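You operate a simulated robot arm through the tools that you are given. There is no shell and no other tool. Be economical: measure what you need, move in short steps, check, and stop when the job is done.

Carry out the task below with a simulated robot arm. There is one attempt and no reset: what you move stays moved.

## Task
Swap the grey strap in the vice for the black flat arm.
Fine: open the jaws, set the strap in the free slot of the plywood rack in line with the arms, lay the arm in and turn the red vice knob till the grip gauge stands in green.

Only the result counts: the job must be done as asked and must still hold three seconds after the hand-in. Knocking over, shifting, dropping, spilling or breaking anything else fails it.

## Robot
A 7-joint arm with a two-finger parallel gripper, fixed in place. Base frame: the origin is at the foot of the arm, x ahead of it, y to its left, z up; the work surface is at about z = 87.2. Readings come in cm, degrees, newtons and seconds.
With the tool pointing down near the work surface it reaches from about 24 to 68 cm from the base axis. Its first joint turns from -66.0 to 66.0 degrees. Payload 2.4 kg.
The TCP is the grasp point between the finger pads, 3 cm short of the fingertips. In the tool frame z runs along the fingers and y along their closing line. Largest opening 9.4 cm; finger width 2.8, thickness 1; the body of the gripper, 5 by 9.6 cm, starts 5.5 cm behind the TCP.
Orientation is that of the tool frame in the base frame, as a unit quaternion [w, x, y, z]. With the fingers straight down and closing along the base's y, the tool's x points along the base's -x, its y along +y and its z along -z.

## Interface
- The arm moves only by the tool play_rows. Its argument "increments" is one flat list of numbers, 7 for each row, row after row: the shift along the tool's x, y, z in units of 250 mm (1.0 is 250 mm), then the turn, a rotation vector about the tool's x, y, z in units of 90 degrees (1.0 is 90 degrees), then the gripper command, from -1 (fully open) to 1 (shut), values between in proportion. In form: [dx, dy, dz, ax, ay, az, gripper, dx, dy, dz, ax, ay, az, gripper, ...]. A call has 1 to 8 rows; each row is the pose to reach, as a shift and turn from the pose commanded when the call began, along the tool's axes at that moment. A call with a number of a shift or a turn outside -1 to 1 is refused whole. A row lasts 0.2 s, in which the tool goes at most 5 cm and 8.6 degrees; a call with a longer step from one row to the next is refused whole, and so is a gripper value outside its range. A pose out of reach is approached as far as the arm can. The call stops where the force on the tool passes 60 N (or 10 N more than at its start, if that is more) or the arm is blocked; 0.2 s more then pass. The fingers move at their own pace (about 15.3 cm/s each) and stop on an object; they squeeze with about 42 N. The grip force told is the motor's: it shows also when the fingers shut on nothing. Time passes only in rows, and 0.2 s behind the last, so rows that repeat a pose let the fingers close. It gives the time, the measured TCP pose, the force on the tool (base axes), the opening and the grip force at its end, in the units of the frame above (readings bear some noise).
- Cameras (640 x 400 px; columns grow to the right, rows downward): "scene" is fixed at [5.98, 48.74, 144.85]; the picture's right is [-0.60, -0.80, 0.00], its down [-0.44, 0.33, -0.84] and it looks along [0.67, -0.50, -0.55] (base axes); focal length 322 px, centre (320, 200). "wrist" rides on the gripper at [7.6, 1.4, -10.3] in the tool frame; the picture's right is [-0.18, 0.98, 0.00], its down [-0.75, -0.14, -0.64] and it looks along [-0.63, -0.12, 0.77] (tool axes); focal length 243 px, centre (320, 200).
- snapshot(camera): a new picture of that camera. The clock stands still meanwhile.
- pixel_to_xyz(camera, pixels): there is no depth. For up to 12 entries [column, row, z] of the newest picture of that camera ("zoom" is the newest enlarged one), the place [x, y] in the base frame at which the ray of that pixel passes the height z, good to about 0.3 cm, but the place of the scene camera against the robot may be out by one fixed shift of up to 1.2 cm in any direction. The clock stands still meanwhile.
- close_up(camera, box): a new picture of the part [left, top, right, bottom] of that camera's present view, enlarged. The clock stands still meanwhile.
- job_done(): hands the job in; it is judged then, once.

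Work in short steps. Measure before you move; look again where a grasp or a placing could have gone wrong, and mend it. You have 80 turns and 38 pictures in all, those below and enlarged ones among them. Open the gripper and draw the arm clear of the work before you hand the job in, unless the task says otherwise; then end with one line.

The tools are called after ">>>" by a JSON object that holds its "name" and its "arguments". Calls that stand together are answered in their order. play_rows: Moves the arm, as the interface text tells. Its arguments: {"type":"object","properties":{"increments":{"type":"array"}},"required":["increments"]} The other tools are called the same way: snapshot (camera) takes a picture; pixel_to_xyz (camera, pixels) gives the place at which the rays of pixels pass given heights; close_up (camera, box) takes an enlarged picture of a part of a camera's view; job_done () hands the job in.

At the start:

```text
time_s: 0.0
position: [40.35, 2.99, 121.76]
tool_rot: [0.0, -0.001, 1.0, -0.001]
wrist_force: [0.5, -0.2, 0.7]
opening: 9.38
grip_force: 0.1
```

scene: 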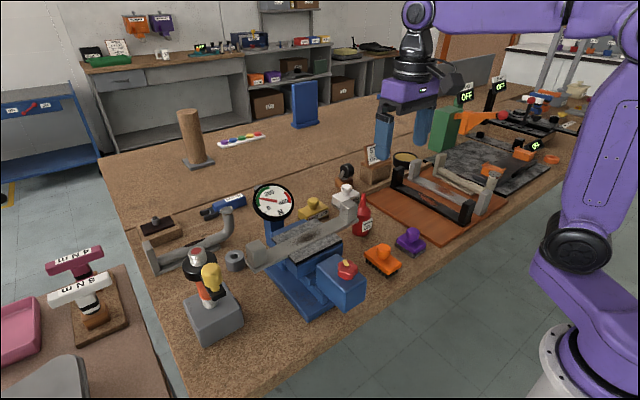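
wrist: 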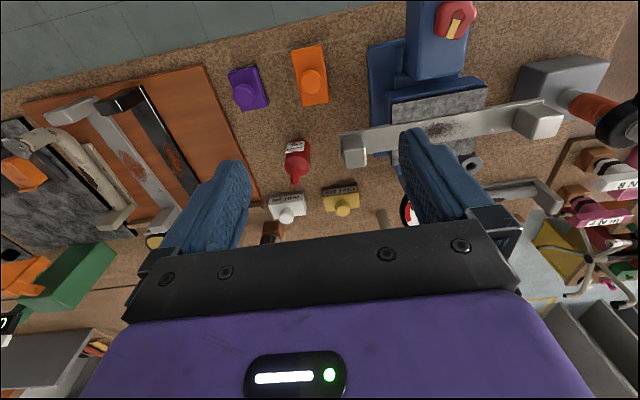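

The vice with the grey strap sits around scene (300,250), the rack around (440,195). I take enlarged views of both first.

>>> {"name": "close_up", "arguments": {"camera": "scene", "box": [230, 170, 390, 330]}}

>>> {"name": "close_up", "arguments": {"camera": "scene", "box": [360, 120, 560, 250]}}

>>> {"name": "close_up", "arguments": {"camera": "wrist", "box": [0, 0, 640, 250]}}

```text
2.50 times, centred on (310, 250) of scene
```

zoom: 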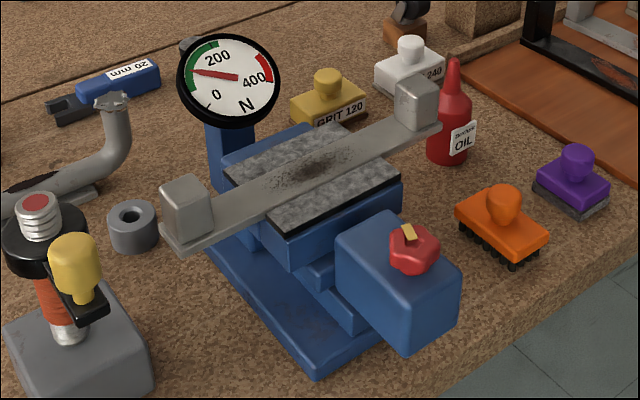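

```text
3.08 times, centred on (460, 185) of scene
```

zoom: 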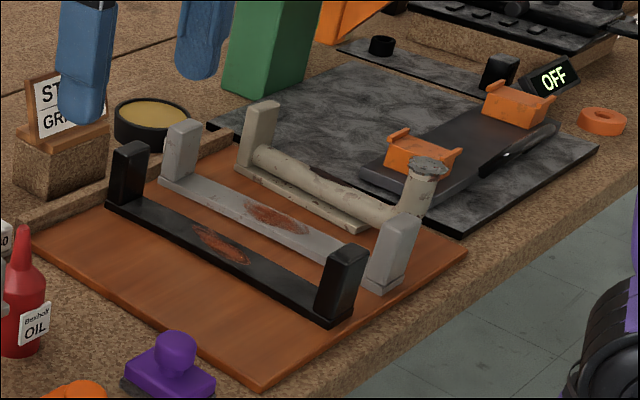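

```text
1.00 times, centred on (320, 125) of wrist
```

zoom: 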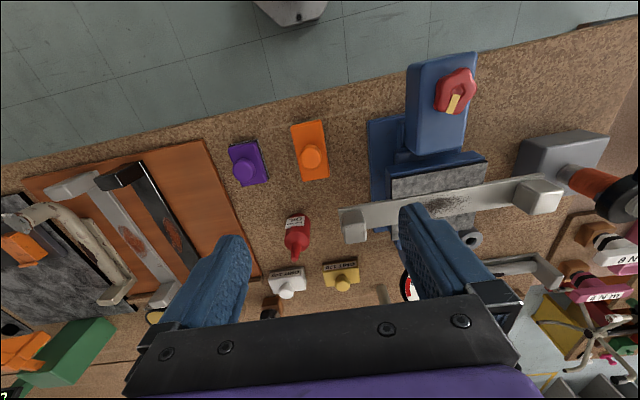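

The strap is clamped between two slate-topped jaws, and the red knob is on the near block. I measure the main points from the wrist camera.

>>> {"name": "pixel_to_xyz", "arguments": {"camera": "wrist", "pixels": [[355, 228, 95], [540, 195, 95], [455, 92, 97], [438, 205, 95], [205, 140, 87.8], [258, 280, 87.8], [25, 185, 87.8], [125, 175, 92], [72, 185, 92], [110, 297, 90], [195, 290, 90], [165, 295, 90]]}}

>>> {"name": "pixel_to_xyz", "arguments": {"camera": "scene", "pixels": [[335, 224, 96], [275, 255, 96], [347, 268, 97], [400, 179, 88.5], [465, 221, 88.5], [445, 241, 87.8], [371, 197, 87.8], [414, 170, 88.5], [482, 213, 88.5], [440, 172, 88.5], [490, 195, 88.5], [508, 202, 87.8]]}}

```text
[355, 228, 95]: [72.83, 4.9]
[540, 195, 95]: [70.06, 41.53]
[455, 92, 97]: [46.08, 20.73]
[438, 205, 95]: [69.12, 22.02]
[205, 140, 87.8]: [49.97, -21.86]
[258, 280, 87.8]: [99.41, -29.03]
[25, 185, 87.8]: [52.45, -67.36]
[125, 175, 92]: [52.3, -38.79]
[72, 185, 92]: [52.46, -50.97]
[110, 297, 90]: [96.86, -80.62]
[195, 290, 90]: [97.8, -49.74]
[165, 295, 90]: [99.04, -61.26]
```

```text
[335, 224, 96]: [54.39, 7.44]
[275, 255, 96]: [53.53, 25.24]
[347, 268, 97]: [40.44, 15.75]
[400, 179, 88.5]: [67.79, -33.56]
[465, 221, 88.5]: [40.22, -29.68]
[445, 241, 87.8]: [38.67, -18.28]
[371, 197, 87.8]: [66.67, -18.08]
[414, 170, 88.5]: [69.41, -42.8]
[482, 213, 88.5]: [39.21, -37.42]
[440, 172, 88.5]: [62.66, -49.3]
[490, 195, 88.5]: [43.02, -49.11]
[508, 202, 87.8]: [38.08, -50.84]
```

Those wrist pixels came from the shifted zoom, so I re-measure them against "zoom".

>>> {"name": "pixel_to_xyz", "arguments": {"camera": "zoom", "pixels": [[355, 228, 95], [540, 195, 95], [455, 92, 97], [438, 205, 95], [205, 140, 87.8], [258, 280, 87.8], [25, 185, 87.8], [125, 175, 92], [72, 185, 92], [110, 297, 90], [195, 265, 88.5], [165, 295, 90]]}}

```text
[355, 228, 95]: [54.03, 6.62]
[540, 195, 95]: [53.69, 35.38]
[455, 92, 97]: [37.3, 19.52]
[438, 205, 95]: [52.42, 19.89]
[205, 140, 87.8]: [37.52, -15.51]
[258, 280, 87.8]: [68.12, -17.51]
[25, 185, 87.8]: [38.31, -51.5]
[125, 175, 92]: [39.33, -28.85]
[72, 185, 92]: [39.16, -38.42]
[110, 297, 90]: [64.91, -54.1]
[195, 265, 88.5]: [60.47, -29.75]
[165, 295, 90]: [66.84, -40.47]
```

Scene and wrist agree: strap centre is near (53.5, 19), long axis about y; the rack board spans x 38–67, y -51 to -16. I move over the vice at z≈110 for a better view.

>>> {"name": "play_rows", "arguments": {"increments": [-0.037, 0.12, 0.094, 0, 0, 0, -1, -0.074, 0.24, 0.188, 0, 0, 0, -1, -0.111, 0.36, 0.282, 0, 0, 0, -1, -0.148, 0.48, 0.376, 0, 0, 0, -1, -0.186, 0.6, 0.47, 0, 0, 0, -1]}}

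>>> {"name": "snapshot", "arguments": {"camera": "wrist"}}

```text
time_s: 1.2
position: [45.07, 17.99, 110.17]
tool_rot: [0.0, 0.0, 1.0, 0.0]
wrist_force: [0.3, 0.3, -0.4]
opening: 9.41
grip_force: 0.0
```

```text
32 pictures are left
```

wrist: 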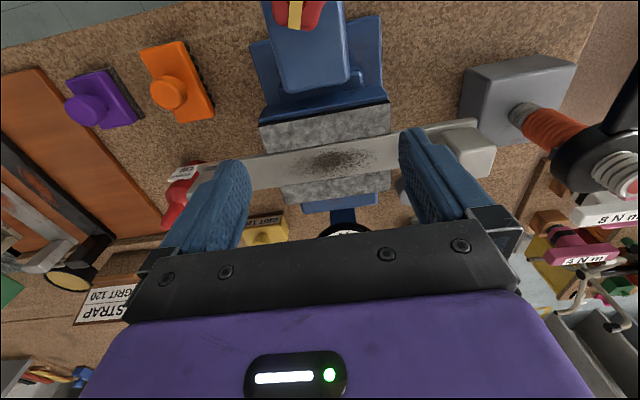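

The jaws (slate) hold the strap along its sides; I need details on the level of the strap against the jaws.

>>> {"name": "close_up", "arguments": {"camera": "wrist", "box": [180, 0, 500, 240]}}

>>> {"name": "close_up", "arguments": {"camera": "scene", "box": [240, 180, 380, 320]}}

```text
1.67 times, centred on (340, 120) of wrist
```

zoom: 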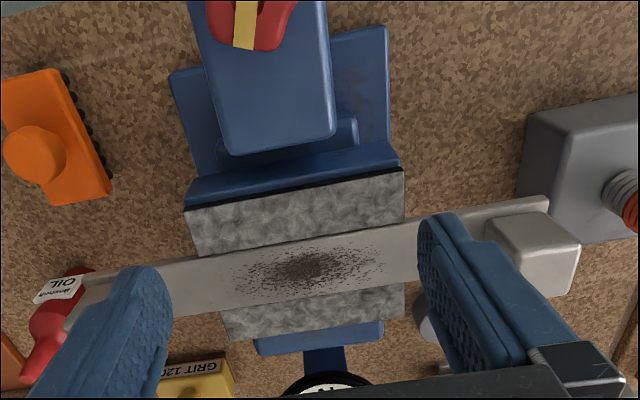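

```text
2.86 times, centred on (310, 250) of scene
```

zoom: 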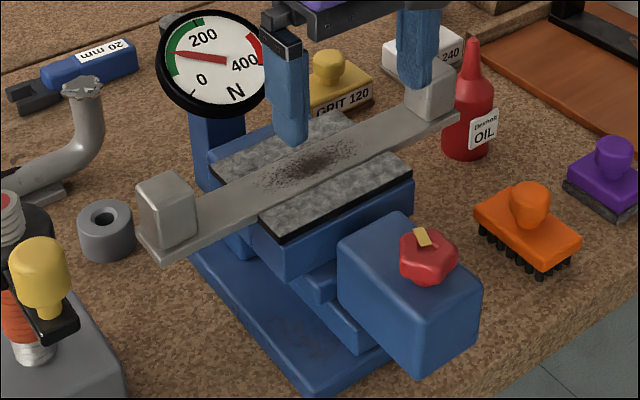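

I triangulate jaw corners, knob and strap edges using both views at two heights.

>>> {"name": "pixel_to_xyz", "arguments": {"camera": "wrist", "pixels": [[390, 101, 94], [390, 101, 98], [259, 125, 94], [259, 125, 98], [388, 129, 96], [265, 154, 96], [388, 169, 96], [280, 186, 96], [392, 191, 96], [285, 204, 96], [296, 10, 98], [475, 122, 97]]}}

>>> {"name": "pixel_to_xyz", "arguments": {"camera": "scene", "pixels": [[290.7, 262.3, 94], [290.7, 262.3, 98], [342.2, 240.2, 94], [342.2, 240.2, 98], [347, 268, 95], [347, 268, 99], [346.5, 263.5, 96], [346.5, 263.5, 100]]}}

```text
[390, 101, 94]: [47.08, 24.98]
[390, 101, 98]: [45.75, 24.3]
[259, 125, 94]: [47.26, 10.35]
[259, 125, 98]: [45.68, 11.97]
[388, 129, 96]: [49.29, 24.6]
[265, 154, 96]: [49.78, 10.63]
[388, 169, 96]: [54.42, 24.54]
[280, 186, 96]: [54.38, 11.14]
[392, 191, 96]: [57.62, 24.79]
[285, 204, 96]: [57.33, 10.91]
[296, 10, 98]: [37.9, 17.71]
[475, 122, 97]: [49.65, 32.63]
```

```text
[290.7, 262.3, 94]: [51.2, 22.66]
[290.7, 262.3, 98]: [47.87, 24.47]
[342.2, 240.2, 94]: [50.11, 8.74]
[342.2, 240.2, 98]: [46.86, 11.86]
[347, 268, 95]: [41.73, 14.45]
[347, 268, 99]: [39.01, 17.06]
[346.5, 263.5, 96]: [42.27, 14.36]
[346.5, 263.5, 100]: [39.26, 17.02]
```

Strap is ~4.8 cm wide, jaws ~13 cm long. To pin down heights I shift the wrist camera 9 cm back towards the base for parallax, which also shows the knob.

>>> {"name": "play_rows", "arguments": {"increments": [0.18, 0, 0, 0, 0, 0, -1, 0.36, 0, 0, 0, 0, 0, -1]}}

>>> {"name": "close_up", "arguments": {"camera": "wrist", "box": [200, 40, 520, 240]}}

```text
time_s: 1.8
position: [35.83, 17.74, 110.17]
tool_rot: [0.001, 0.001, 1.0, 0.0]
wrist_force: [-0.2, 0.7, 0.5]
opening: 9.4
grip_force: 0.0
```

```text
2.00 times, centred on (360, 140) of wrist
```

zoom: 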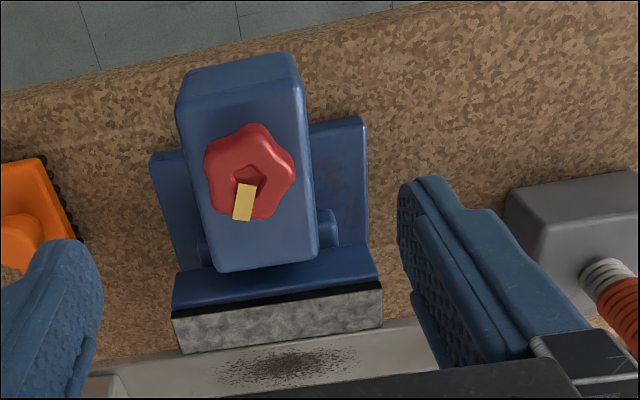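

Knob centre at zoom (250,175), axis vertical; I intersect rays with the earlier view.

>>> {"name": "pixel_to_xyz", "arguments": {"camera": "zoom", "pixels": [[383, 287, 94], [383, 287, 98], [172, 320, 94], [172, 320, 98], [383, 328, 96], [182, 353, 96], [250, 172, 96], [250, 172, 100], [240, 262, 96], [240, 262, 92], [243, 203, 100], [250, 180, 100]]}}

```text
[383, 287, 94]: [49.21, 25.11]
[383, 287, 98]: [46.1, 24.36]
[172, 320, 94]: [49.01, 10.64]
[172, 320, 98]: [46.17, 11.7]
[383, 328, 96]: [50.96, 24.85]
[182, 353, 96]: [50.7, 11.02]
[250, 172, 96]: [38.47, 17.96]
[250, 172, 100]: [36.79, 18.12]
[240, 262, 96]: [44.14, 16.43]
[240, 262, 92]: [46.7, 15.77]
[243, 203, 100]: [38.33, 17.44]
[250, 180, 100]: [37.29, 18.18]
```

Intersecting: jaw top ≈ z 99, near jaw face x≈45.4, strap centre ≈ (50.5, 18.5); knob ≈ (36.5, 18.1), top ≈ z 101. I descend over the knob to z≈105 and look (the TCP shows at about (320,187) in the wrist view).

>>> {"name": "play_rows", "arguments": {"increments": [-0.014, 0.007, 0.11, 0, 0, 0, -1, -0.028, 0.014, 0.21, 0, 0, 0, -1, -0.028, 0.014, 0.21, 0, 0, 0, -1]}}

>>> {"name": "snapshot", "arguments": {"camera": "wrist"}}

>>> {"name": "close_up", "arguments": {"camera": "scene", "box": [250, 170, 410, 330]}}

```text
time_s: 2.6
position: [36.59, 18.27, 104.77]
tool_rot: [0.001, 0.001, 1.0, 0.0]
wrist_force: [0.1, 0.8, -0.1]
opening: 9.41
grip_force: 0.1
```

```text
28 pictures are left
```

wrist: 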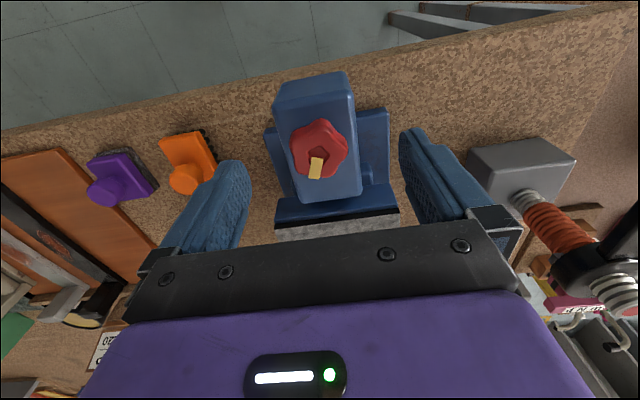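

```text
2.50 times, centred on (330, 250) of scene
```

zoom: 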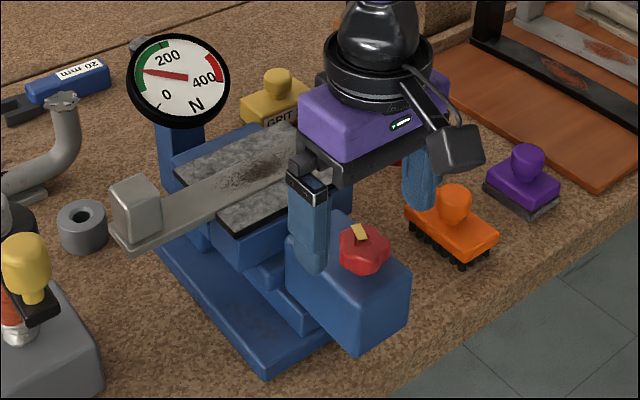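

Knob centre appears at (319,150), yellow mark (316,168). I triangulate it with this closer view.

>>> {"name": "pixel_to_xyz", "arguments": {"camera": "wrist", "pixels": [[319, 150, 96], [319, 150, 98], [319, 150, 100], [291, 150, 98], [348, 150, 98], [275, 90, 96], [358, 180, 96], [338, 232, 98], [385, 209, 99], [276, 227, 99]]}}

```text
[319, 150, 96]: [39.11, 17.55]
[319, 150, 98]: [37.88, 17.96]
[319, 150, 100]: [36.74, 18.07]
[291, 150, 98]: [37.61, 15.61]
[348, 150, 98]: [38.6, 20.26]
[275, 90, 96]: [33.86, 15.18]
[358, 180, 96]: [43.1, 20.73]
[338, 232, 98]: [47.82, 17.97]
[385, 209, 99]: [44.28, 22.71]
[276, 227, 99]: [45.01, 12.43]
```

Knob: centre ≈ (36.9, 18.05), top ≈ 99.7, width ≈ 4.2. I lower to TCP z≈101.2 (fingertips 98.2) and close on it.

>>> {"name": "play_rows", "arguments": {"increments": [-0.012, -0.008, 0.143, 0, 0, 0, -1, -0.012, -0.008, 0.143, 0, 0, 0, 0, -0.012, -0.008, 0.143, 0, 0, 0, 1, -0.012, -0.008, 0.143, 0, 0, 0, 1]}}

>>> {"name": "close_up", "arguments": {"camera": "scene", "box": [250, 170, 410, 330]}}

```text
time_s: 3.6
position: [36.96, 17.94, 101.29]
tool_rot: [-0.001, 0.0, 1.0, 0.0]
wrist_force: [-0.4, -1.1, -4.1]
opening: 3.67
grip_force: 44.9
```

```text
2.50 times, centred on (330, 250) of scene
```

zoom: 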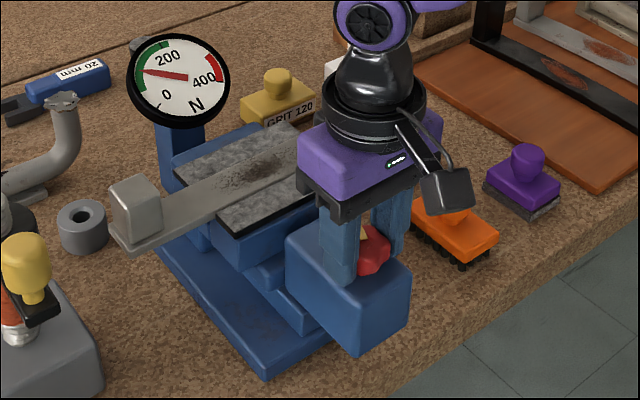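

Gripped (opening 3.67). I turn counter-clockwise (seen from above) by ~32° and check the gauge.

>>> {"name": "play_rows", "arguments": {"increments": [0, 0, 0, 0, 0, -0.09, 1, 0, 0, 0, 0, 0, -0.18, 1, 0, 0, 0, 0, 0, -0.27, 1, 0, 0, 0, 0, 0, -0.36, 1]}}

>>> {"name": "close_up", "arguments": {"camera": "scene", "box": [250, 170, 410, 330]}}

```text
time_s: 4.6
position: [37.0, 17.92, 101.22]
tool_rot: [0.0, -0.281, 0.96, 0.0]
wrist_force: [-2.0, -3.7, -7.6]
opening: 3.67
grip_force: 45.4
```

```text
2.50 times, centred on (330, 250) of scene
```

zoom: 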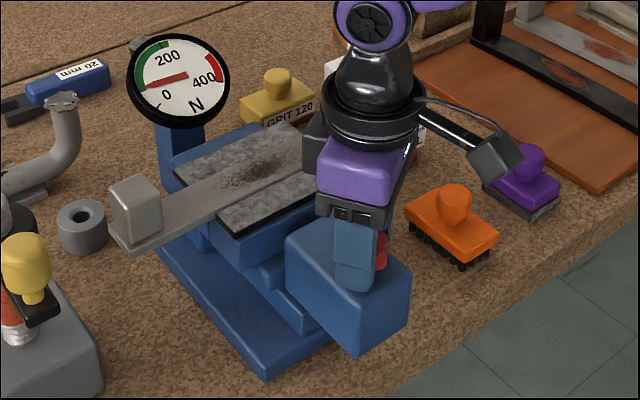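

The needle fell (towards 0): counter-clockwise loosens. I continue 68° further.

>>> {"name": "play_rows", "arguments": {"increments": [0, 0, 0, 0, 0, -0.094, 1, 0, 0, 0, 0, 0, -0.188, 1, 0, 0, 0, 0, 0, -0.282, 1, 0, 0, 0, 0, 0, -0.376, 1, 0, 0, 0, 0, 0, -0.47, 1, 0, 0, 0, 0, 0, -0.564, 1, 0, 0, 0, 0, 0, -0.658, 1, 0, 0, 0, 0, 0, -0.752, 1]}}

>>> {"name": "close_up", "arguments": {"camera": "scene", "box": [250, 170, 410, 330]}}

```text
time_s: 6.4
position: [36.96, 17.98, 101.27]
tool_rot: [0.001, 0.767, -0.641, 0.0]
wrist_force: [-5.8, -13.3, -0.5]
opening: 3.64
grip_force: 44.9
```

```text
2.50 times, centred on (330, 250) of scene
```

zoom: 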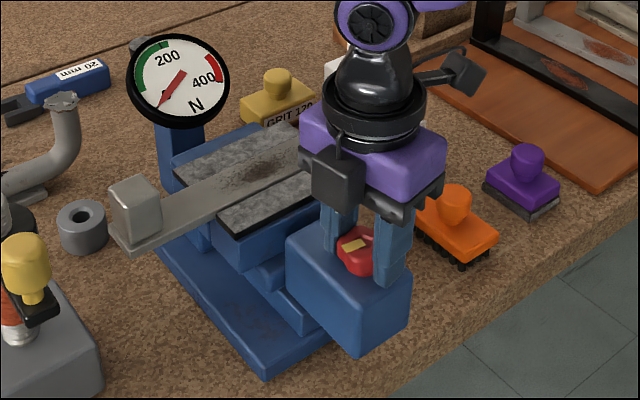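

Needle is at 0. The jaws still need opening, so I turn another ~34° and watch the readings.

>>> {"name": "play_rows", "arguments": {"increments": [0, 0, 0, 0, 0, -0.094, 1, 0, 0, 0, 0, 0, -0.188, 1, 0, 0, 0, 0, 0, -0.282, 1, 0, 0, 0, 0, 0, -0.376, 1]}}

```text
time_s: 7.4
position: [36.9, 17.94, 101.16]
tool_rot: [0.002, 0.921, -0.39, -0.001]
wrist_force: [-16.2, -9.3, 0.1]
opening: 3.66
grip_force: 45.2
```

Lateral force is from a slightly eccentric grip. I release, rise 5 cm and look at the vice.

>>> {"name": "play_rows", "arguments": {"increments": [0, 0, 0, 0, 0, 0, -1, 0, 0, 0, 0, 0, 0, -1, 0, 0, -0.1, 0, 0, 0, -1, 0, 0, -0.28, 0, 0, 0, -1]}}

>>> {"name": "close_up", "arguments": {"camera": "scene", "box": [240, 190, 380, 330]}}

```text
time_s: 8.4
position: [37.02, 17.84, 108.4]
tool_rot: [0.001, 0.921, -0.391, 0.0]
wrist_force: [-0.2, -0.1, 1.1]
opening: 9.4
grip_force: 0.1
```

```text
2.86 times, centred on (310, 260) of scene
```

zoom: 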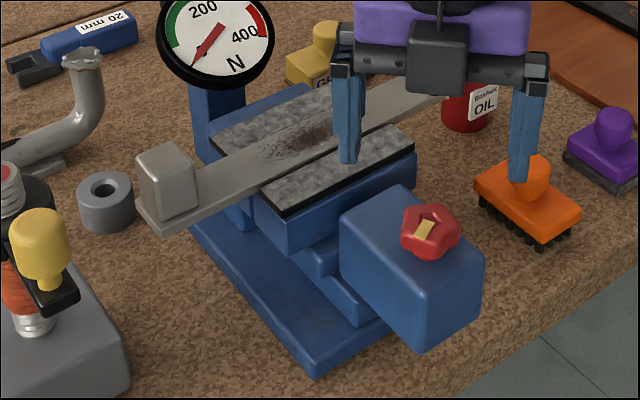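

A thin gap now shows between strap and near jaw; I want it wider. I swing the wrist back (clockwise, in the air) for a second grip.

>>> {"name": "play_rows", "arguments": {"increments": [0, 0, 0, 0, 0, 0.094, -1, 0, 0, 0, 0, 0, 0.188, -1, 0, 0, 0, 0, 0, 0.282, -1, 0, 0, 0, 0, 0, 0.376, -1, 0, 0, 0, 0, 0, 0.47, -1, 0, 0, 0, 0, 0, 0.564, -1, 0, 0, 0, 0, 0, 0.658, -1, 0, 0, 0, 0, 0, 0.752, -1]}}

>>> {"name": "play_rows", "arguments": {"increments": [0, 0, 0, 0, 0, 0.094, -1, 0, 0, 0, 0, 0, 0.188, -1, 0, 0, 0, 0, 0, 0.282, -1, 0, 0, 0, 0, 0, 0.376, -1, 0, 0, 0, 0, 0, 0.47, -1, 0, 0, 0, 0, 0, 0.564, -1, 0, 0, 0, 0, 0, 0.658, -1, 0, 0, 0, 0, 0, 0.738, -1]}}

>>> {"name": "snapshot", "arguments": {"camera": "wrist"}}

```text
time_s: 10.2
position: [36.92, 17.93, 108.19]
tool_rot: [0.0, -0.544, 0.839, 0.0]
wrist_force: [0.1, -0.3, -0.2]
opening: 9.39
grip_force: 0.0
```

```text
time_s: 12.0
position: [36.92, 18.05, 108.21]
tool_rot: [0.0, 0.003, 1.0, 0.0]
wrist_force: [0.2, -0.3, 0.1]
opening: 9.39
grip_force: 0.0
```

```text
22 pictures are left
```

wrist: 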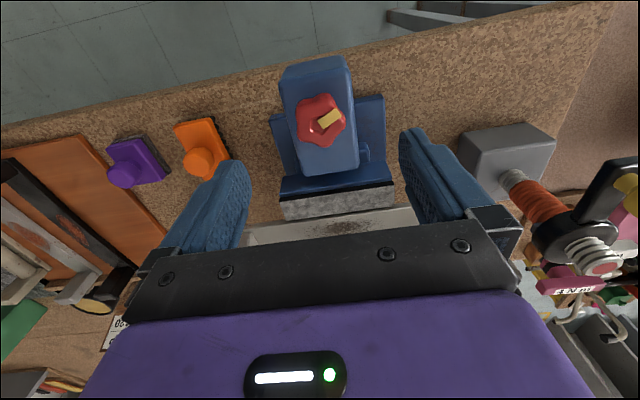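

Knob mark rotated ~134° as intended. I refine the knob centre (321,120).

>>> {"name": "pixel_to_xyz", "arguments": {"camera": "wrist", "pixels": [[321, 121, 99.5], [297, 121, 99.2], [345, 121, 99.2], [396, 188, 99], [282, 203, 99], [397, 207, 99], [285, 219, 99]]}}

>>> {"name": "play_rows", "arguments": {"increments": [0, 0, 0.14, 0, 0, 0, -1, 0, 0, 0.278, 0, 0, 0, -1, 0, 0, 0.278, 0, 0, 0, 1, 0, 0, 0.278, 0, 0, 0, 1, 0, 0, 0.278, 0, 0, 0, 1]}}

```text
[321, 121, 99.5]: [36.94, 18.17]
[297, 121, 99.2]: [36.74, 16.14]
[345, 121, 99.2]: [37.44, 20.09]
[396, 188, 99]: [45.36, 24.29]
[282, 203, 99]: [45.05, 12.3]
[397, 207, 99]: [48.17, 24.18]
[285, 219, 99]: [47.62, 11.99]
```

```text
time_s: 13.2
position: [37.03, 18.08, 101.18]
tool_rot: [0.001, 0.002, 1.0, 0.0]
wrist_force: [-0.3, 0.7, -6.7]
opening: 3.8
grip_force: 45.0
```

Gripped again (3.80). Turning another 136° counter-clockwise.

>>> {"name": "play_rows", "arguments": {"increments": [0, 0, 0, 0, 0, -0.094, 1, 0, 0, 0, 0, 0, -0.188, 1, 0, 0, 0, 0, 0, -0.282, 1, 0, 0, 0, 0, 0, -0.376, 1, 0, 0, 0, 0, 0, -0.47, 1, 0, 0, 0, 0, 0, -0.564, 1, 0, 0, 0, 0, 0, -0.658, 1, 0, 0, 0, 0, 0, -0.752, 1]}}

>>> {"name": "play_rows", "arguments": {"increments": [0, 0, 0, 0, 0, -0.094, 1, 0, 0, 0, 0, 0, -0.188, 1, 0, 0, 0, 0, 0, -0.282, 1, 0, 0, 0, 0, 0, -0.376, 1, 0, 0, 0, 0, 0, -0.47, 1, 0, 0, 0, 0, 0, -0.564, 1, 0, 0, 0, 0, 0, -0.658, 1, 0, 0, 0, 0, 0, -0.752, 1]}}

```text
time_s: 15.0
position: [36.65, 18.22, 101.19]
tool_rot: [-0.003, -0.557, 0.83, 0.001]
wrist_force: [-28.5, 20.9, -16.9]
opening: 3.74
grip_force: 45.1
```

```text
time_s: 16.8
position: [36.45, 17.95, 101.2]
tool_rot: [0.005, 0.925, -0.38, -0.005]
wrist_force: [-46.7, 4.9, 7.2]
opening: 3.66
grip_force: 45.0
```

The knob block itself seems to travel with the jaw (lateral force -47 N in x), so I release, rise and look.

>>> {"name": "play_rows", "arguments": {"increments": [0, 0, 0, 0, 0, 0, -1, 0, 0, 0, 0, 0, 0, -1, 0, 0, -0.1, 0, 0, 0, -1, 0, 0, -0.28, 0, 0, 0, -1]}}

>>> {"name": "close_up", "arguments": {"camera": "scene", "box": [240, 190, 380, 330]}}

```text
time_s: 17.8
position: [36.98, 17.89, 108.3]
tool_rot: [0.0, 0.925, -0.381, 0.0]
wrist_force: [-0.3, -1.4, 0.8]
opening: 9.39
grip_force: 0.1
```

```text
2.86 times, centred on (310, 260) of scene
```

zoom: 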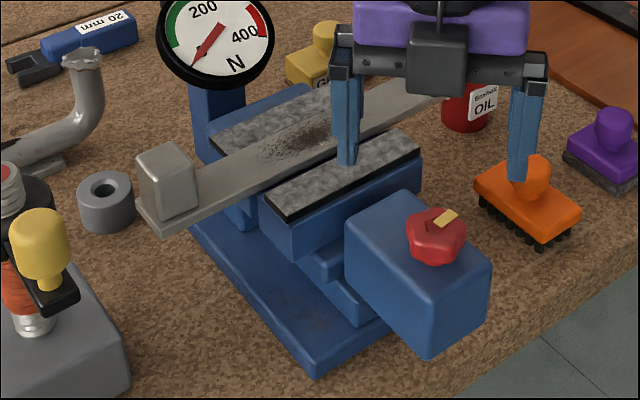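

Jaw now ~0.8 cm open; strap stays put. I go to look end-on along the strap (camera on the -y side looking +y) to see how it sits and its height over the jaws.

>>> {"name": "play_rows", "arguments": {"increments": [0.113, -0.009, 0, 0, 0, 0.083, -1, 0.227, -0.018, 0, 0, 0, 0.167, -1, 0.34, -0.027, 0, 0, 0, 0.25, -1, 0.453, -0.036, 0, 0, 0, 0.333, -1, 0.567, -0.045, 0, 0, 0, 0.417, -1, 0.68, -0.054, 0, 0, 0, 0.5, -1]}}

>>> {"name": "snapshot", "arguments": {"camera": "wrist"}}

```text
time_s: 19.2
position: [50.05, 6.86, 108.34]
tool_rot: [0.001, 0.707, -0.707, 0.0]
wrist_force: [0.2, -0.6, 0.4]
opening: 9.37
grip_force: 0.1
```

```text
20 pictures are left
```

wrist: 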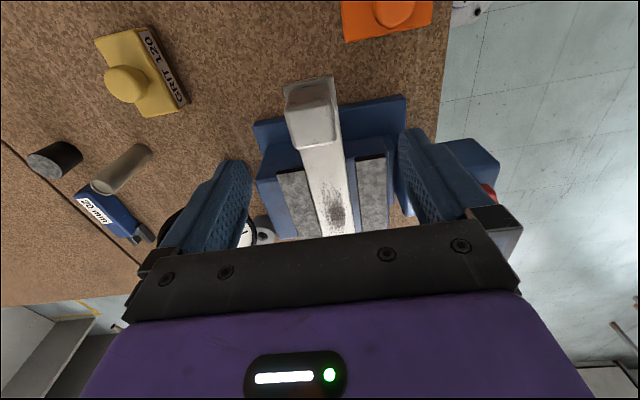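

>>> {"name": "close_up", "arguments": {"camera": "wrist", "box": [230, 60, 420, 250]}}

```text
2.11 times, centred on (325, 155) of wrist
```

zoom: 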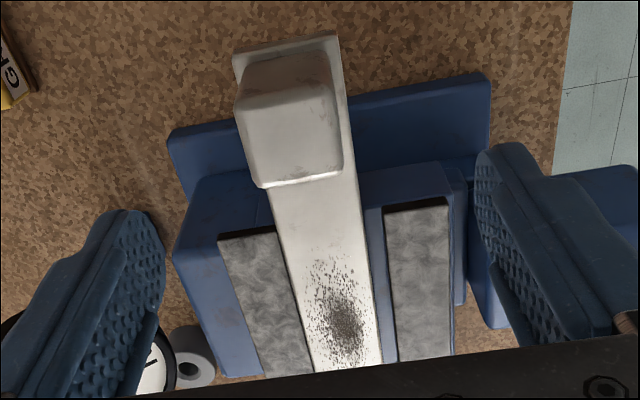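

The strap lies on the blue bed with slate pads either side; a gap is open on the near (right in picture) side. I measure strap edges, pad edges and the end block.

>>> {"name": "pixel_to_xyz", "arguments": {"camera": "zoom", "pixels": [[297, 300, 99.3], [373, 300, 99.3], [343, 310, 99.3], [277, 228, 98.8], [385, 208, 98.8], [449, 200, 98.8], [218, 237, 98.8], [337, 40, 99.3], [235, 55, 99.3], [327, 62, 103], [262, 188, 99.3], [342, 172, 99.3]]}}

```text
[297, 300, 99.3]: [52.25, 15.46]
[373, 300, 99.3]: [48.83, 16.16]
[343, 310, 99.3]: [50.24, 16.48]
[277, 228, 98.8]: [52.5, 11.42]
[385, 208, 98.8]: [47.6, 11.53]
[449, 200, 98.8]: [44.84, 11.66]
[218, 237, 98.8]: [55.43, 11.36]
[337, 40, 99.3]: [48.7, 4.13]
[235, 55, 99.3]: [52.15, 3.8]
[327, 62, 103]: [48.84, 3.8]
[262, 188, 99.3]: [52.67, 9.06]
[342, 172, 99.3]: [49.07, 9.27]
```

Strap: x 48.8–52.4, from y≈4 to ≈32.4. Before coming down at its middle I check where the gauge stands, to keep the gripper clear.

>>> {"name": "pixel_to_xyz", "arguments": {"camera": "scene", "pixels": [[273, 202, 102], [273, 202, 106], [273, 202, 110], [363, 197, 97], [363, 197, 101], [347, 268, 97]]}}

>>> {"name": "pixel_to_xyz", "arguments": {"camera": "zoom", "pixels": [[150, 365, 102], [150, 365, 106], [150, 365, 110]]}}

```text
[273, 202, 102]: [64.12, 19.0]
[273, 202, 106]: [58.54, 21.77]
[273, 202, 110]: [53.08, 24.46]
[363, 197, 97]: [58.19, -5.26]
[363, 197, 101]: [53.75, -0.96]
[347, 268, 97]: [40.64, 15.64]
```

```text
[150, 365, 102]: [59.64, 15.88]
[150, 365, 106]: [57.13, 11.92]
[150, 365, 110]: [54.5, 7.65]
```

Gauge is about x≈60, clear of the gripper. I move over the strap's middle (50.6, 18.2) and down to TCP z≈103 (tips at 100).

>>> {"name": "play_rows", "arguments": {"increments": [-0.15, -0.007, 0, 0, 0, 0, -1, -0.3, -0.015, 0, 0, 0, 0, -1, -0.452, -0.022, 0, 0, 0, 0, -1, -0.452, -0.022, 0.107, 0, 0, 0, -1, -0.452, -0.022, 0.214, 0, 0, 0, -1]}}

>>> {"name": "close_up", "arguments": {"camera": "scene", "box": [240, 170, 380, 310]}}

```text
time_s: 20.4
position: [50.54, 18.41, 102.93]
tool_rot: [0.0, 0.709, -0.705, 0.0]
wrist_force: [0.0, 0.4, -0.2]
opening: 9.41
grip_force: 0.0
```

```text
2.86 times, centred on (310, 240) of scene
```

zoom: 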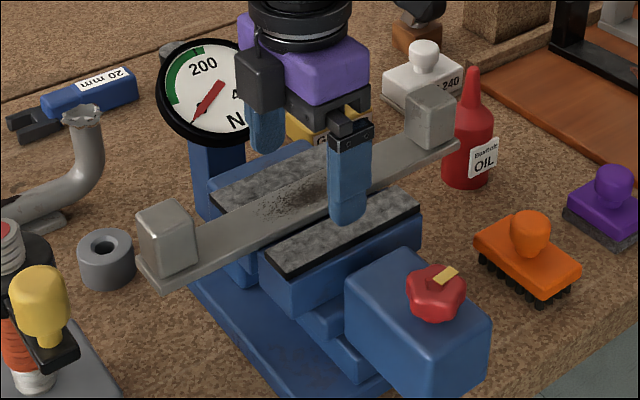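

Tips are just over the pads, no contact. I go down in small steps (0.2 cm rows) to feel the pad level; the call stops on contact only at 60 N, so I split it.

>>> {"name": "play_rows", "arguments": {"increments": [0, 0, 0.02, 0, 0, 0, -1, 0, 0, 0.04, 0, 0, 0, -1]}}

>>> {"name": "play_rows", "arguments": {"increments": [0, 0, 0.012, 0, 0, 0, -1]}}

>>> {"name": "play_rows", "arguments": {"increments": [0, 0, 0.008, 0, 0, 0, -1]}}

```text
time_s: 21.0
position: [50.59, 18.29, 101.78]
tool_rot: [0.0, 0.708, -0.706, 0.001]
wrist_force: [0.3, -0.1, -0.3]
opening: 9.41
grip_force: 0.2
```

```text
time_s: 21.4
position: [50.62, 18.38, 101.65]
tool_rot: [0.0, 0.708, -0.706, 0.0]
wrist_force: [0.7, 0.9, -0.5]
opening: 9.39
grip_force: 0.1
```

```text
time_s: 21.8
position: [50.35, 18.26, 101.38]
tool_rot: [0.0, 0.708, -0.706, 0.001]
wrist_force: [-1.7, -0.7, 10.9]
opening: 9.41
grip_force: 0.2
```

Contact (10.9 N) at TCP ≈101.4: pad top ≈98.4. I lift 0.15 cm and close on the strap edges to see whether it stands proud.

>>> {"name": "play_rows", "arguments": {"increments": [0, 0, -0.007, 0, 0, 0, -1, 0, 0, -0.007, 0, 0, 0, -0.2, 0, 0, -0.007, 0, 0, 0, 1, 0, 0, -0.007, 0, 0, 0, 1, 0, 0, -0.007, 0, 0, 0, 1]}}

>>> {"name": "close_up", "arguments": {"camera": "scene", "box": [240, 170, 380, 310]}}

```text
time_s: 23.0
position: [50.52, 18.22, 101.59]
tool_rot: [0.001, 0.708, -0.706, 0.0]
wrist_force: [-0.1, 0.3, -0.1]
opening: 3.93
grip_force: 41.1
```

```text
2.86 times, centred on (310, 240) of scene
```

zoom: 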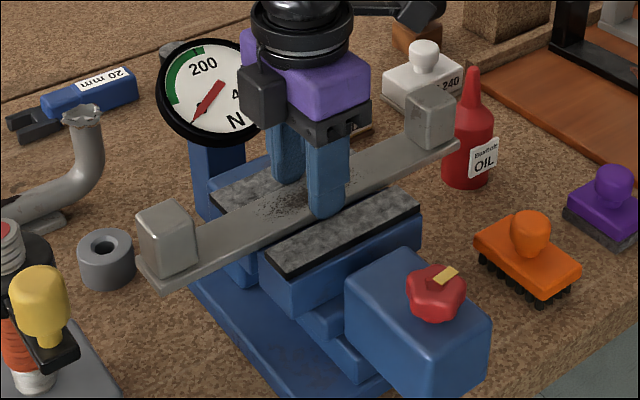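

Fingers hold the strap (opening 3.93). I lift 1.5 cm gently and check.

>>> {"name": "play_rows", "arguments": {"increments": [0, 0, -0.02, 0, 0, 0, 1, 0, 0, -0.04, 0, 0, 0, 1, 0, 0, -0.06, 0, 0, 0, 1]}}

>>> {"name": "close_up", "arguments": {"camera": "scene", "box": [240, 170, 380, 310]}}

```text
time_s: 23.8
position: [50.5, 18.27, 103.17]
tool_rot: [0.0, 0.709, -0.706, 0.0]
wrist_force: [0.3, 1.4, 0.2]
opening: 4.04
grip_force: 0.1
```

```text
2.86 times, centred on (310, 240) of scene
```

zoom: 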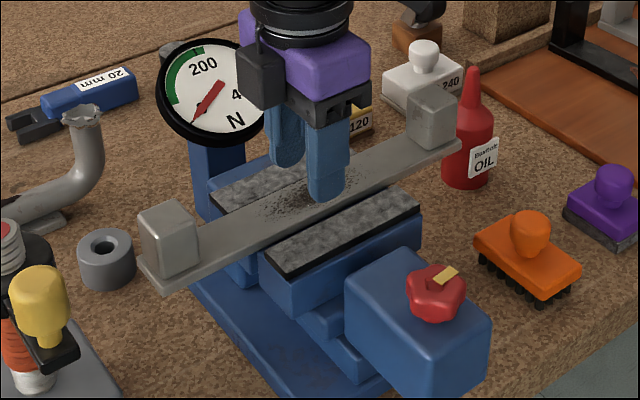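

Grip force reads 0 and the strap has not visibly risen: it slipped. I read the state again while still.

>>> {"name": "play_rows", "arguments": {"increments": [0, 0, 0, 0, 0, 0, 1, 0, 0, 0, 0, 0, 0, 1]}}

```text
time_s: 24.4
position: [50.5, 18.32, 103.05]
tool_rot: [0.0, 0.709, -0.706, 0.0]
wrist_force: [-0.3, -0.1, 0.4]
opening: 0.03
grip_force: 33.1
```

Fully slipped off. I use the closed fingertips to feel the strap's top height.

>>> {"name": "play_rows", "arguments": {"increments": [0, 0, 0.012, 0, 0, 0, 1]}}

>>> {"name": "play_rows", "arguments": {"increments": [0, 0, 0.008, 0, 0, 0, 1]}}

>>> {"name": "play_rows", "arguments": {"increments": [0, 0, 0.008, 0, 0, 0, 1]}}

```text
time_s: 24.8
position: [50.62, 18.25, 102.86]
tool_rot: [0.001, 0.709, -0.706, -0.001]
wrist_force: [0.8, 0.1, -0.1]
opening: 0.0
grip_force: 33.0
```

```text
time_s: 25.2
position: [50.47, 18.26, 102.65]
tool_rot: [0.0, 0.709, -0.705, 0.0]
wrist_force: [0.6, 0.5, -0.1]
opening: 0.0
grip_force: 33.3
```

```text
time_s: 25.6
position: [50.47, 18.34, 102.39]
tool_rot: [0.0, 0.708, -0.706, 0.0]
wrist_force: [0.3, 0.3, 0.4]
opening: 0.0
grip_force: 33.0
```

>>> {"name": "play_rows", "arguments": {"increments": [0, 0, 0.008, 0, 0, 0, 1]}}

>>> {"name": "play_rows", "arguments": {"increments": [0, 0, 0.006, 0, 0, 0, 1]}}

>>> {"name": "play_rows", "arguments": {"increments": [0, 0, 0.006, 0, 0, 0, 1]}}

```text
time_s: 26.0
position: [50.56, 18.3, 102.18]
tool_rot: [0.0, 0.708, -0.706, 0.0]
wrist_force: [0.2, -0.7, -0.5]
opening: 0.04
grip_force: 32.9
```

```text
time_s: 26.4
position: [50.65, 18.27, 101.89]
tool_rot: [-0.001, 0.708, -0.706, 0.001]
wrist_force: [1.4, 0.5, 0.0]
opening: 0.0
grip_force: 33.2
```

```text
time_s: 26.8
position: [50.56, 18.28, 101.88]
tool_rot: [0.0, 0.708, -0.706, 0.0]
wrist_force: [0.0, 0.5, -0.1]
opening: 0.0
grip_force: 32.8
```

No strap contact down to tips 98.85, so it stands at most ~0.45 cm proud: too shallow a grip. I'll open the jaws wide enough for the fingers (needs ~+1.4 cm). Going back above the knob with the wrist wound clockwise for a longer sweep.

>>> {"name": "play_rows", "arguments": {"increments": [0, 0, -0.124, 0, 0, 0, 1, 0, 0, -0.248, 0, 0, 0.05, 0, 0, 0.095, -0.248, 0, 0, 0.14, -1, 0.003, 0.19, -0.248, 0, 0, 0.23, -1, 0.006, 0.285, -0.248, 0, 0, 0.32, -1, 0.009, 0.38, -0.248, 0, 0, 0.41, -1, 0.012, 0.475, -0.248, 0, 0, 0.5, -1, 0.012, 0.568, -0.248, 0, 0, 0.59, -1]}}

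>>> {"name": "play_rows", "arguments": {"increments": [0, 0, 0, 0, 0, 0.094, -1, 0, 0, 0, 0, 0, 0.188, -1, 0, 0, 0, 0, 0, 0.282, -1, 0, 0, 0, 0, 0, 0.376, -1, 0, 0, 0, 0, 0, 0.47, -1, 0, 0, 0, 0, 0, 0.564, -1, 0, 0, 0, 0, 0, 0.658, -1, 0, 0, 0, 0, 0, 0.752, -1]}}

>>> {"name": "play_rows", "arguments": {"increments": [0, 0, 0, 0, 0, 0.094, -1, 0, 0, 0, 0, 0, 0.188, -1, 0, 0, 0, 0, 0, 0.282, -1, 0, 0, 0, 0, 0, 0.376, -1, 0, 0, 0, 0, 0, 0.47, -1, 0, 0, 0, 0, 0, 0.564, -1, 0, 0, 0, 0, 0, 0.658, -1]}}

>>> {"name": "snapshot", "arguments": {"camera": "wrist"}}

```text
time_s: 28.6
position: [36.31, 17.96, 108.1]
tool_rot: [0.0, -0.317, 0.949, 0.0]
wrist_force: [0.0, -0.5, -0.1]
opening: 9.39
grip_force: 0.1
```

```text
time_s: 30.4
position: [36.37, 17.79, 108.11]
tool_rot: [0.0, 0.265, 0.964, 0.0]
wrist_force: [-0.2, 0.6, 0.5]
opening: 9.39
grip_force: 0.0
```

```text
time_s: 32.0
position: [36.29, 17.93, 108.21]
tool_rot: [0.0, 0.706, 0.708, 0.0]
wrist_force: [0.7, -0.2, 0.1]
opening: 9.4
grip_force: 0.0
```

```text
15 pictures are left
```

wrist: 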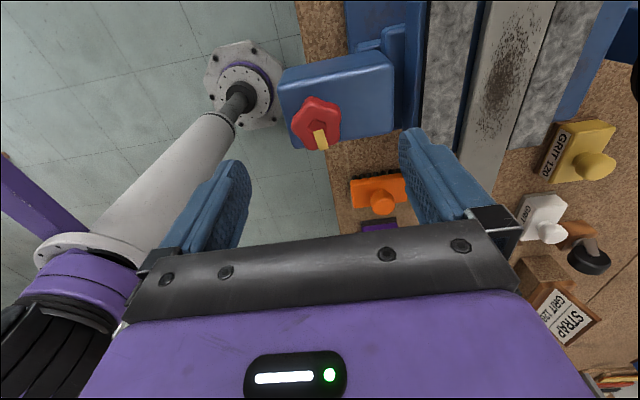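

Full 90° extra reached without trouble. I fix the knob position (317,124) at z 99.5.

>>> {"name": "pixel_to_xyz", "arguments": {"camera": "wrist", "pixels": [[316, 123, 99.5], [292, 123, 99.2], [341, 123, 99.2], [463, 60, 98.4], [475, 60, 98.7], [425, 60, 98.4], [536, 60, 98.7]]}}

```text
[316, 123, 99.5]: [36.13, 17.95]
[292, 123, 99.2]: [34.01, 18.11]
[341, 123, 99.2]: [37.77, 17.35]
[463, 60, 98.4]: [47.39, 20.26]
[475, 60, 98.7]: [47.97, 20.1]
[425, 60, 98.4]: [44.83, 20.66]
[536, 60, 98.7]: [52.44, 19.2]
```

I grip and sweep ~203° counter-clockwise in three calls, following the jaw's drift of ~0.25 cm per call toward -x.

>>> {"name": "play_rows", "arguments": {"increments": [0, -0.006, 0.14, 0, 0, 0, -1, 0, -0.006, 0.276, 0, 0, 0, -1, 0, -0.006, 0.276, 0, 0, 0, 1, 0, -0.006, 0.276, 0, 0, 0, 1, 0, -0.006, 0.276, 0, 0, 0, 1]}}

>>> {"name": "play_rows", "arguments": {"increments": [0, -0.001, 0, 0, 0, -0.094, 1, 0, -0.002, 0, 0, 0, -0.188, 1, 0, -0.004, 0, 0, 0, -0.282, 1, 0, -0.005, 0, 0, 0, -0.376, 1, 0, -0.006, 0, 0, 0, -0.47, 1, 0, -0.007, 0, 0, 0, -0.564, 1, 0, -0.009, 0, 0, 0, -0.658, 1, 0, -0.01, 0, 0, 0, -0.752, 1]}}

>>> {"name": "play_rows", "arguments": {"increments": [0.001, 0, 0, 0, 0, -0.094, 1, 0.002, -0.001, 0, 0, 0, -0.188, 1, 0.004, -0.001, 0, 0, 0, -0.282, 1, 0.005, -0.002, 0, 0, 0, -0.376, 1, 0.006, -0.002, 0, 0, 0, -0.47, 1, 0.007, -0.003, 0, 0, 0, -0.564, 1, 0.008, -0.003, 0, 0, 0, -0.658, 1, 0.009, -0.004, 0, 0, 0, -0.752, 1]}}

>>> {"name": "play_rows", "arguments": {"increments": [0.001, 0.001, 0, 0, 0, -0.094, 1, 0.002, 0.002, 0, 0, 0, -0.188, 1, 0.003, 0.003, 0, 0, 0, -0.282, 1, 0.004, 0.004, 0, 0, 0, -0.376, 1, 0.005, 0.005, 0, 0, 0, -0.47, 1, 0.006, 0.006, 0, 0, 0, -0.564, 1, 0.007, 0.007, 0, 0, 0, -0.658, 1, 0.007, 0.007, 0, 0, 0, -0.752, 1]}}

```text
time_s: 33.2
position: [36.09, 17.89, 101.18]
tool_rot: [0.0, 0.706, 0.708, 0.0]
wrist_force: [0.7, 0.4, -7.2]
opening: 3.76
grip_force: 44.9
```

```text
time_s: 35.0
position: [35.88, 18.04, 101.18]
tool_rot: [0.0, 0.191, 0.982, 0.0]
wrist_force: [-3.3, 7.9, -6.7]
opening: 3.78
grip_force: 44.4
```

```text
time_s: 36.8
position: [35.69, 17.97, 101.27]
tool_rot: [0.0, -0.388, 0.922, -0.001]
wrist_force: [-7.1, 12.4, -12.6]
opening: 3.77
grip_force: 45.3
```

```text
time_s: 38.6
position: [35.35, 18.04, 101.05]
tool_rot: [0.002, 0.836, -0.549, -0.001]
wrist_force: [-10.4, 18.3, -15.3]
opening: 3.77
grip_force: 45.5
```

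Steady. Release, rise 2 cm, unwind 203°, and regrip.

>>> {"name": "play_rows", "arguments": {"increments": [0, 0, 0, 0, 0, 0, -1, 0, 0, 0, 0, 0, 0, -1, 0, 0, -0.08, 0, 0, 0, -1]}}

>>> {"name": "play_rows", "arguments": {"increments": [0, 0, 0, 0, 0, 0.094, -1, 0, 0, 0, 0, 0, 0.188, -1, 0, 0, 0, 0, 0, 0.282, -1, 0, 0, 0, 0, 0, 0.376, -1, 0, 0, 0, 0, 0, 0.47, -1, 0, 0, 0, 0, 0, 0.564, -1, 0, 0, 0, 0, 0, 0.658, -1, 0, 0, 0, 0, 0, 0.752, -1]}}

>>> {"name": "play_rows", "arguments": {"increments": [0, 0, 0, 0, 0, 0.094, -1, 0, 0, 0, 0, 0, 0.188, -1, 0, 0, 0, 0, 0, 0.282, -1, 0, 0, 0, 0, 0, 0.376, -1, 0, 0, 0, 0, 0, 0.47, -1, 0, 0, 0, 0, 0, 0.564, -1, 0, 0, 0, 0, 0, 0.658, -1, 0, 0, 0, 0, 0, 0.752, -1]}}

>>> {"name": "play_rows", "arguments": {"increments": [0, 0, 0, 0, 0, 0.094, -1, 0, 0, 0, 0, 0, 0.188, -1, 0, 0, 0, 0, 0, 0.282, -1, 0, 0, 0, 0, 0, 0.376, -1, 0, 0, 0, 0, 0, 0.47, -1, 0, 0, 0, 0, 0, 0.564, -1, 0, 0, 0, 0, 0, 0.658, -1, 0, 0, 0, 0, 0, 0.756, -1]}}

>>> {"name": "play_rows", "arguments": {"increments": [0, 0, 0.04, 0, 0, 0, -1, 0, 0, 0.082, 0, 0, 0, -1, 0, 0, 0.082, 0, 0, 0, 1, 0, 0, 0.082, 0, 0, 0, 1, 0, 0, 0.082, 0, 0, 0, 1]}}

>>> {"name": "close_up", "arguments": {"camera": "scene", "box": [240, 180, 380, 320]}}

```text
time_s: 39.4
position: [35.34, 17.84, 103.22]
tool_rot: [0.0, 0.835, -0.55, 0.0]
wrist_force: [0.3, -0.2, 0.2]
opening: 9.39
grip_force: 0.0
```

```text
time_s: 41.2
position: [35.47, 17.9, 103.27]
tool_rot: [0.001, -0.386, 0.922, -0.001]
wrist_force: [-0.2, -0.6, -0.6]
opening: 9.39
grip_force: 0.1
```

```text
time_s: 43.0
position: [35.36, 17.91, 103.23]
tool_rot: [0.0, 0.193, 0.981, 0.0]
wrist_force: [-0.1, -0.9, 0.0]
opening: 9.38
grip_force: 0.1
```

```text
refused: row 8 steps farther than a row can; nothing moved
```

```text
time_s: 44.2
position: [35.34, 17.92, 101.19]
tool_rot: [0.0, 0.192, 0.981, 0.0]
wrist_force: [2.2, 6.1, 2.3]
opening: 3.81
grip_force: 44.8
```

```text
2.86 times, centred on (310, 250) of scene
```

zoom: 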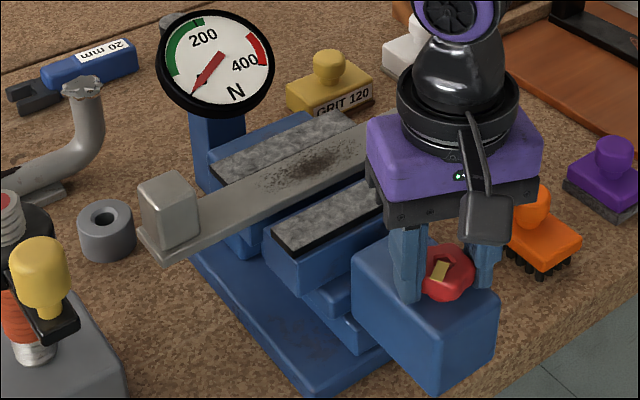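

Gap has widened to ~1.7 cm. Before opening more I check what supports the strap: release and look end-on from the +y end.

>>> {"name": "play_rows", "arguments": {"increments": [0, 0, 0, 0, 0, 0, -1, 0, 0, -0.136, 0, 0, 0, -1, 0, 0, -0.272, 0, 0, 0, -1, -0.06, 0.12, -0.272, 0, 0, 0.094, -1, -0.12, 0.24, -0.272, 0, 0, 0.188, -1, -0.18, 0.36, -0.272, 0, 0, 0.282, -1, -0.24, 0.48, -0.272, 0, 0, 0.376, -1, -0.302, 0.602, -0.272, 0, 0, 0.47, -1]}}

>>> {"name": "play_rows", "arguments": {"increments": [0, 0, 0, 0, 0, 0.094, -1, 0, 0, 0, 0, 0, 0.188, -1, 0, 0, 0, 0, 0, 0.282, -1]}}

>>> {"name": "close_up", "arguments": {"camera": "wrist", "box": [220, 60, 430, 250]}}

```text
time_s: 46.0
position: [48.01, 28.99, 107.91]
tool_rot: [0.0, 0.535, 0.845, -0.002]
wrist_force: [-0.6, -0.6, 0.3]
opening: 9.39
grip_force: 0.1
```

```text
time_s: 46.8
position: [48.2, 29.02, 108.03]
tool_rot: [0.0, 0.707, 0.707, -0.001]
wrist_force: [-0.7, -0.2, -0.1]
opening: 9.39
grip_force: 0.2
```

```text
2.11 times, centred on (325, 155) of wrist
```

zoom: 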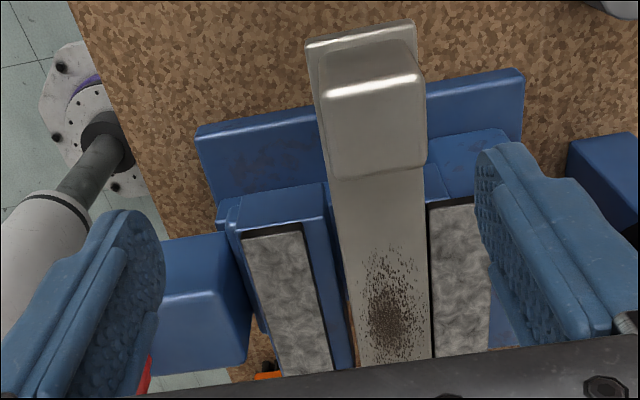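

The near jaw's ledge edge is now just clear of the strap's near edge (wood sliver at zoom (352,340)), so opening further could be risky. I measure these edges.

>>> {"name": "pixel_to_xyz", "arguments": {"camera": "zoom", "pixels": [[347, 300, 98.7], [347, 300, 97.5], [430, 300, 98.7], [436, 300, 98.3], [314, 300, 98.3], [265, 300, 98.3], [349, 320, 97.5], [326, 185, 97.5], [303, 225, 98.3], [244, 237, 98.3], [428, 205, 98.3], [307, 42, 98.7]]}}

```text
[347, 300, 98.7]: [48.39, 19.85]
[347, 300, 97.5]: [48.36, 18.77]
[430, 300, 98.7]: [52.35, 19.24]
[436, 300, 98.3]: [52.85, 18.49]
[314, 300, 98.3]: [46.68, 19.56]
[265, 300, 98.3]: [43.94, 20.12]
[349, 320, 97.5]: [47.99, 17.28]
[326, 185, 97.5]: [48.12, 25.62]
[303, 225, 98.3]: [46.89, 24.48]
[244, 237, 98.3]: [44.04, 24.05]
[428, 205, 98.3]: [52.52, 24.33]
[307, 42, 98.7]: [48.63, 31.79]
```

Deep grip is impossible between the jaws, but the overhang beyond the jaw end can be gripped deeply. Idea: close-grip there, slide the strap along +y until its centre is near the grip. I check the room beyond the strap's +y end (torch thing).

>>> {"name": "pixel_to_xyz", "arguments": {"camera": "scene", "pixels": [[216, 268, 98], [216, 268, 102], [222, 285, 96], [222, 285, 99], [200, 250, 103], [200, 250, 100], [240, 285, 93], [248, 300, 92], [248, 262, 98.7], [258, 272, 97.5]]}}

>>> {"name": "snapshot", "arguments": {"camera": "wrist"}}

```text
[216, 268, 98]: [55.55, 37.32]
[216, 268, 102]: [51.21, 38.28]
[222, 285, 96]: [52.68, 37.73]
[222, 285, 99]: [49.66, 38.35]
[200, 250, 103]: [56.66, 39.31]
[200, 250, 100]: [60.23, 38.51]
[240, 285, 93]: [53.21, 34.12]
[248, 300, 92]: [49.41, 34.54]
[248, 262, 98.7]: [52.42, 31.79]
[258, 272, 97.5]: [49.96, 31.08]
```

```text
12 pictures are left
```

wrist: 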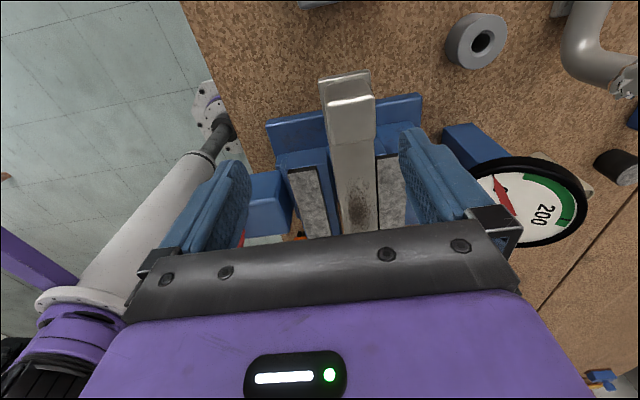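

Room to slide ≈4 cm (+y end at 32, torch from ≈37). The pads end at y 24.3, leaving full-thickness access at y≈25.9. I descend there to TCP z 101.

>>> {"name": "play_rows", "arguments": {"increments": [-0.062, 0.044, 0, 0, 0, 0, -1, -0.124, 0.088, 0.05, 0, 0, 0, -1, -0.124, 0.088, 0.15, 0, 0, 0, -1, -0.124, 0.088, 0.24, 0, 0, 0, -1, -0.124, 0.088, 0.28, 0, 0, 0, -1]}}

>>> {"name": "play_rows", "arguments": {"increments": [0, 0, 0.008, 0, 0, 0, -1]}}

>>> {"name": "close_up", "arguments": {"camera": "scene", "box": [200, 190, 340, 330]}}

```text
time_s: 48.0
position: [50.22, 25.92, 100.93]
tool_rot: [0.0, 0.706, 0.708, 0.0]
wrist_force: [0.8, -0.7, 0.1]
opening: 9.42
grip_force: 0.1
```

```text
time_s: 48.4
position: [50.34, 25.87, 100.81]
tool_rot: [0.0, 0.706, 0.708, 0.0]
wrist_force: [1.1, 0.3, 0.0]
opening: 9.39
grip_force: 0.0
```

```text
2.86 times, centred on (270, 260) of scene
```

zoom: 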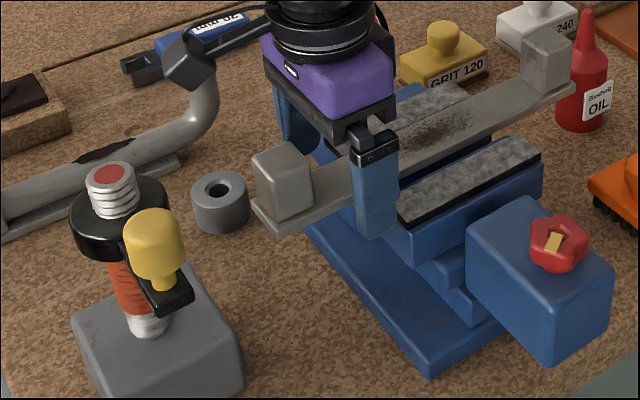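

Fingers are clear of the blue body and the image shows ≥6 cm free way past the strap end before the torch. I lower 0.5 cm, grip fully, then slide the strap 5.5 cm along +y.

>>> {"name": "play_rows", "arguments": {"increments": [0, 0, 0.01, 0, 0, 0, -1, 0, 0, 0.02, 0, 0, 0, -0.2, 0, 0, 0.02, 0, 0, 0, 1, 0, 0, 0.02, 0, 0, 0, 1, 0, 0, 0.02, 0, 0, 0, 1]}}

>>> {"name": "play_rows", "arguments": {"increments": [0.03, 0, 0, 0, 0, 0, 1, 0.06, 0, 0, 0, 0, 0, 1, 0.09, 0, 0, 0, 0, 0, 1, 0.12, 0, 0, 0, 0, 0, 1, 0.15, 0, 0, 0, 0, 0, 1, 0.18, 0, 0, 0, 0, 0, 1, 0.21, 0, 0, 0, 0, 0, 1, 0.22, 0, 0, 0, 0, 0, 1]}}

>>> {"name": "close_up", "arguments": {"camera": "scene", "box": [200, 190, 340, 330]}}

```text
time_s: 49.6
position: [50.38, 25.91, 100.32]
tool_rot: [-0.001, 0.706, 0.708, 0.0]
wrist_force: [0.4, 1.1, 2.2]
opening: 3.94
grip_force: 42.2
```

```text
time_s: 51.4
position: [50.21, 31.45, 100.24]
tool_rot: [0.001, 0.706, 0.709, 0.0]
wrist_force: [-0.5, -0.4, -0.1]
opening: 3.97
grip_force: 41.6
```

```text
2.86 times, centred on (270, 260) of scene
```

zoom: 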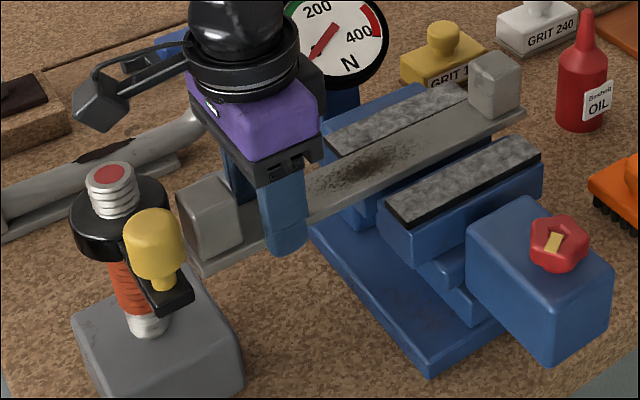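

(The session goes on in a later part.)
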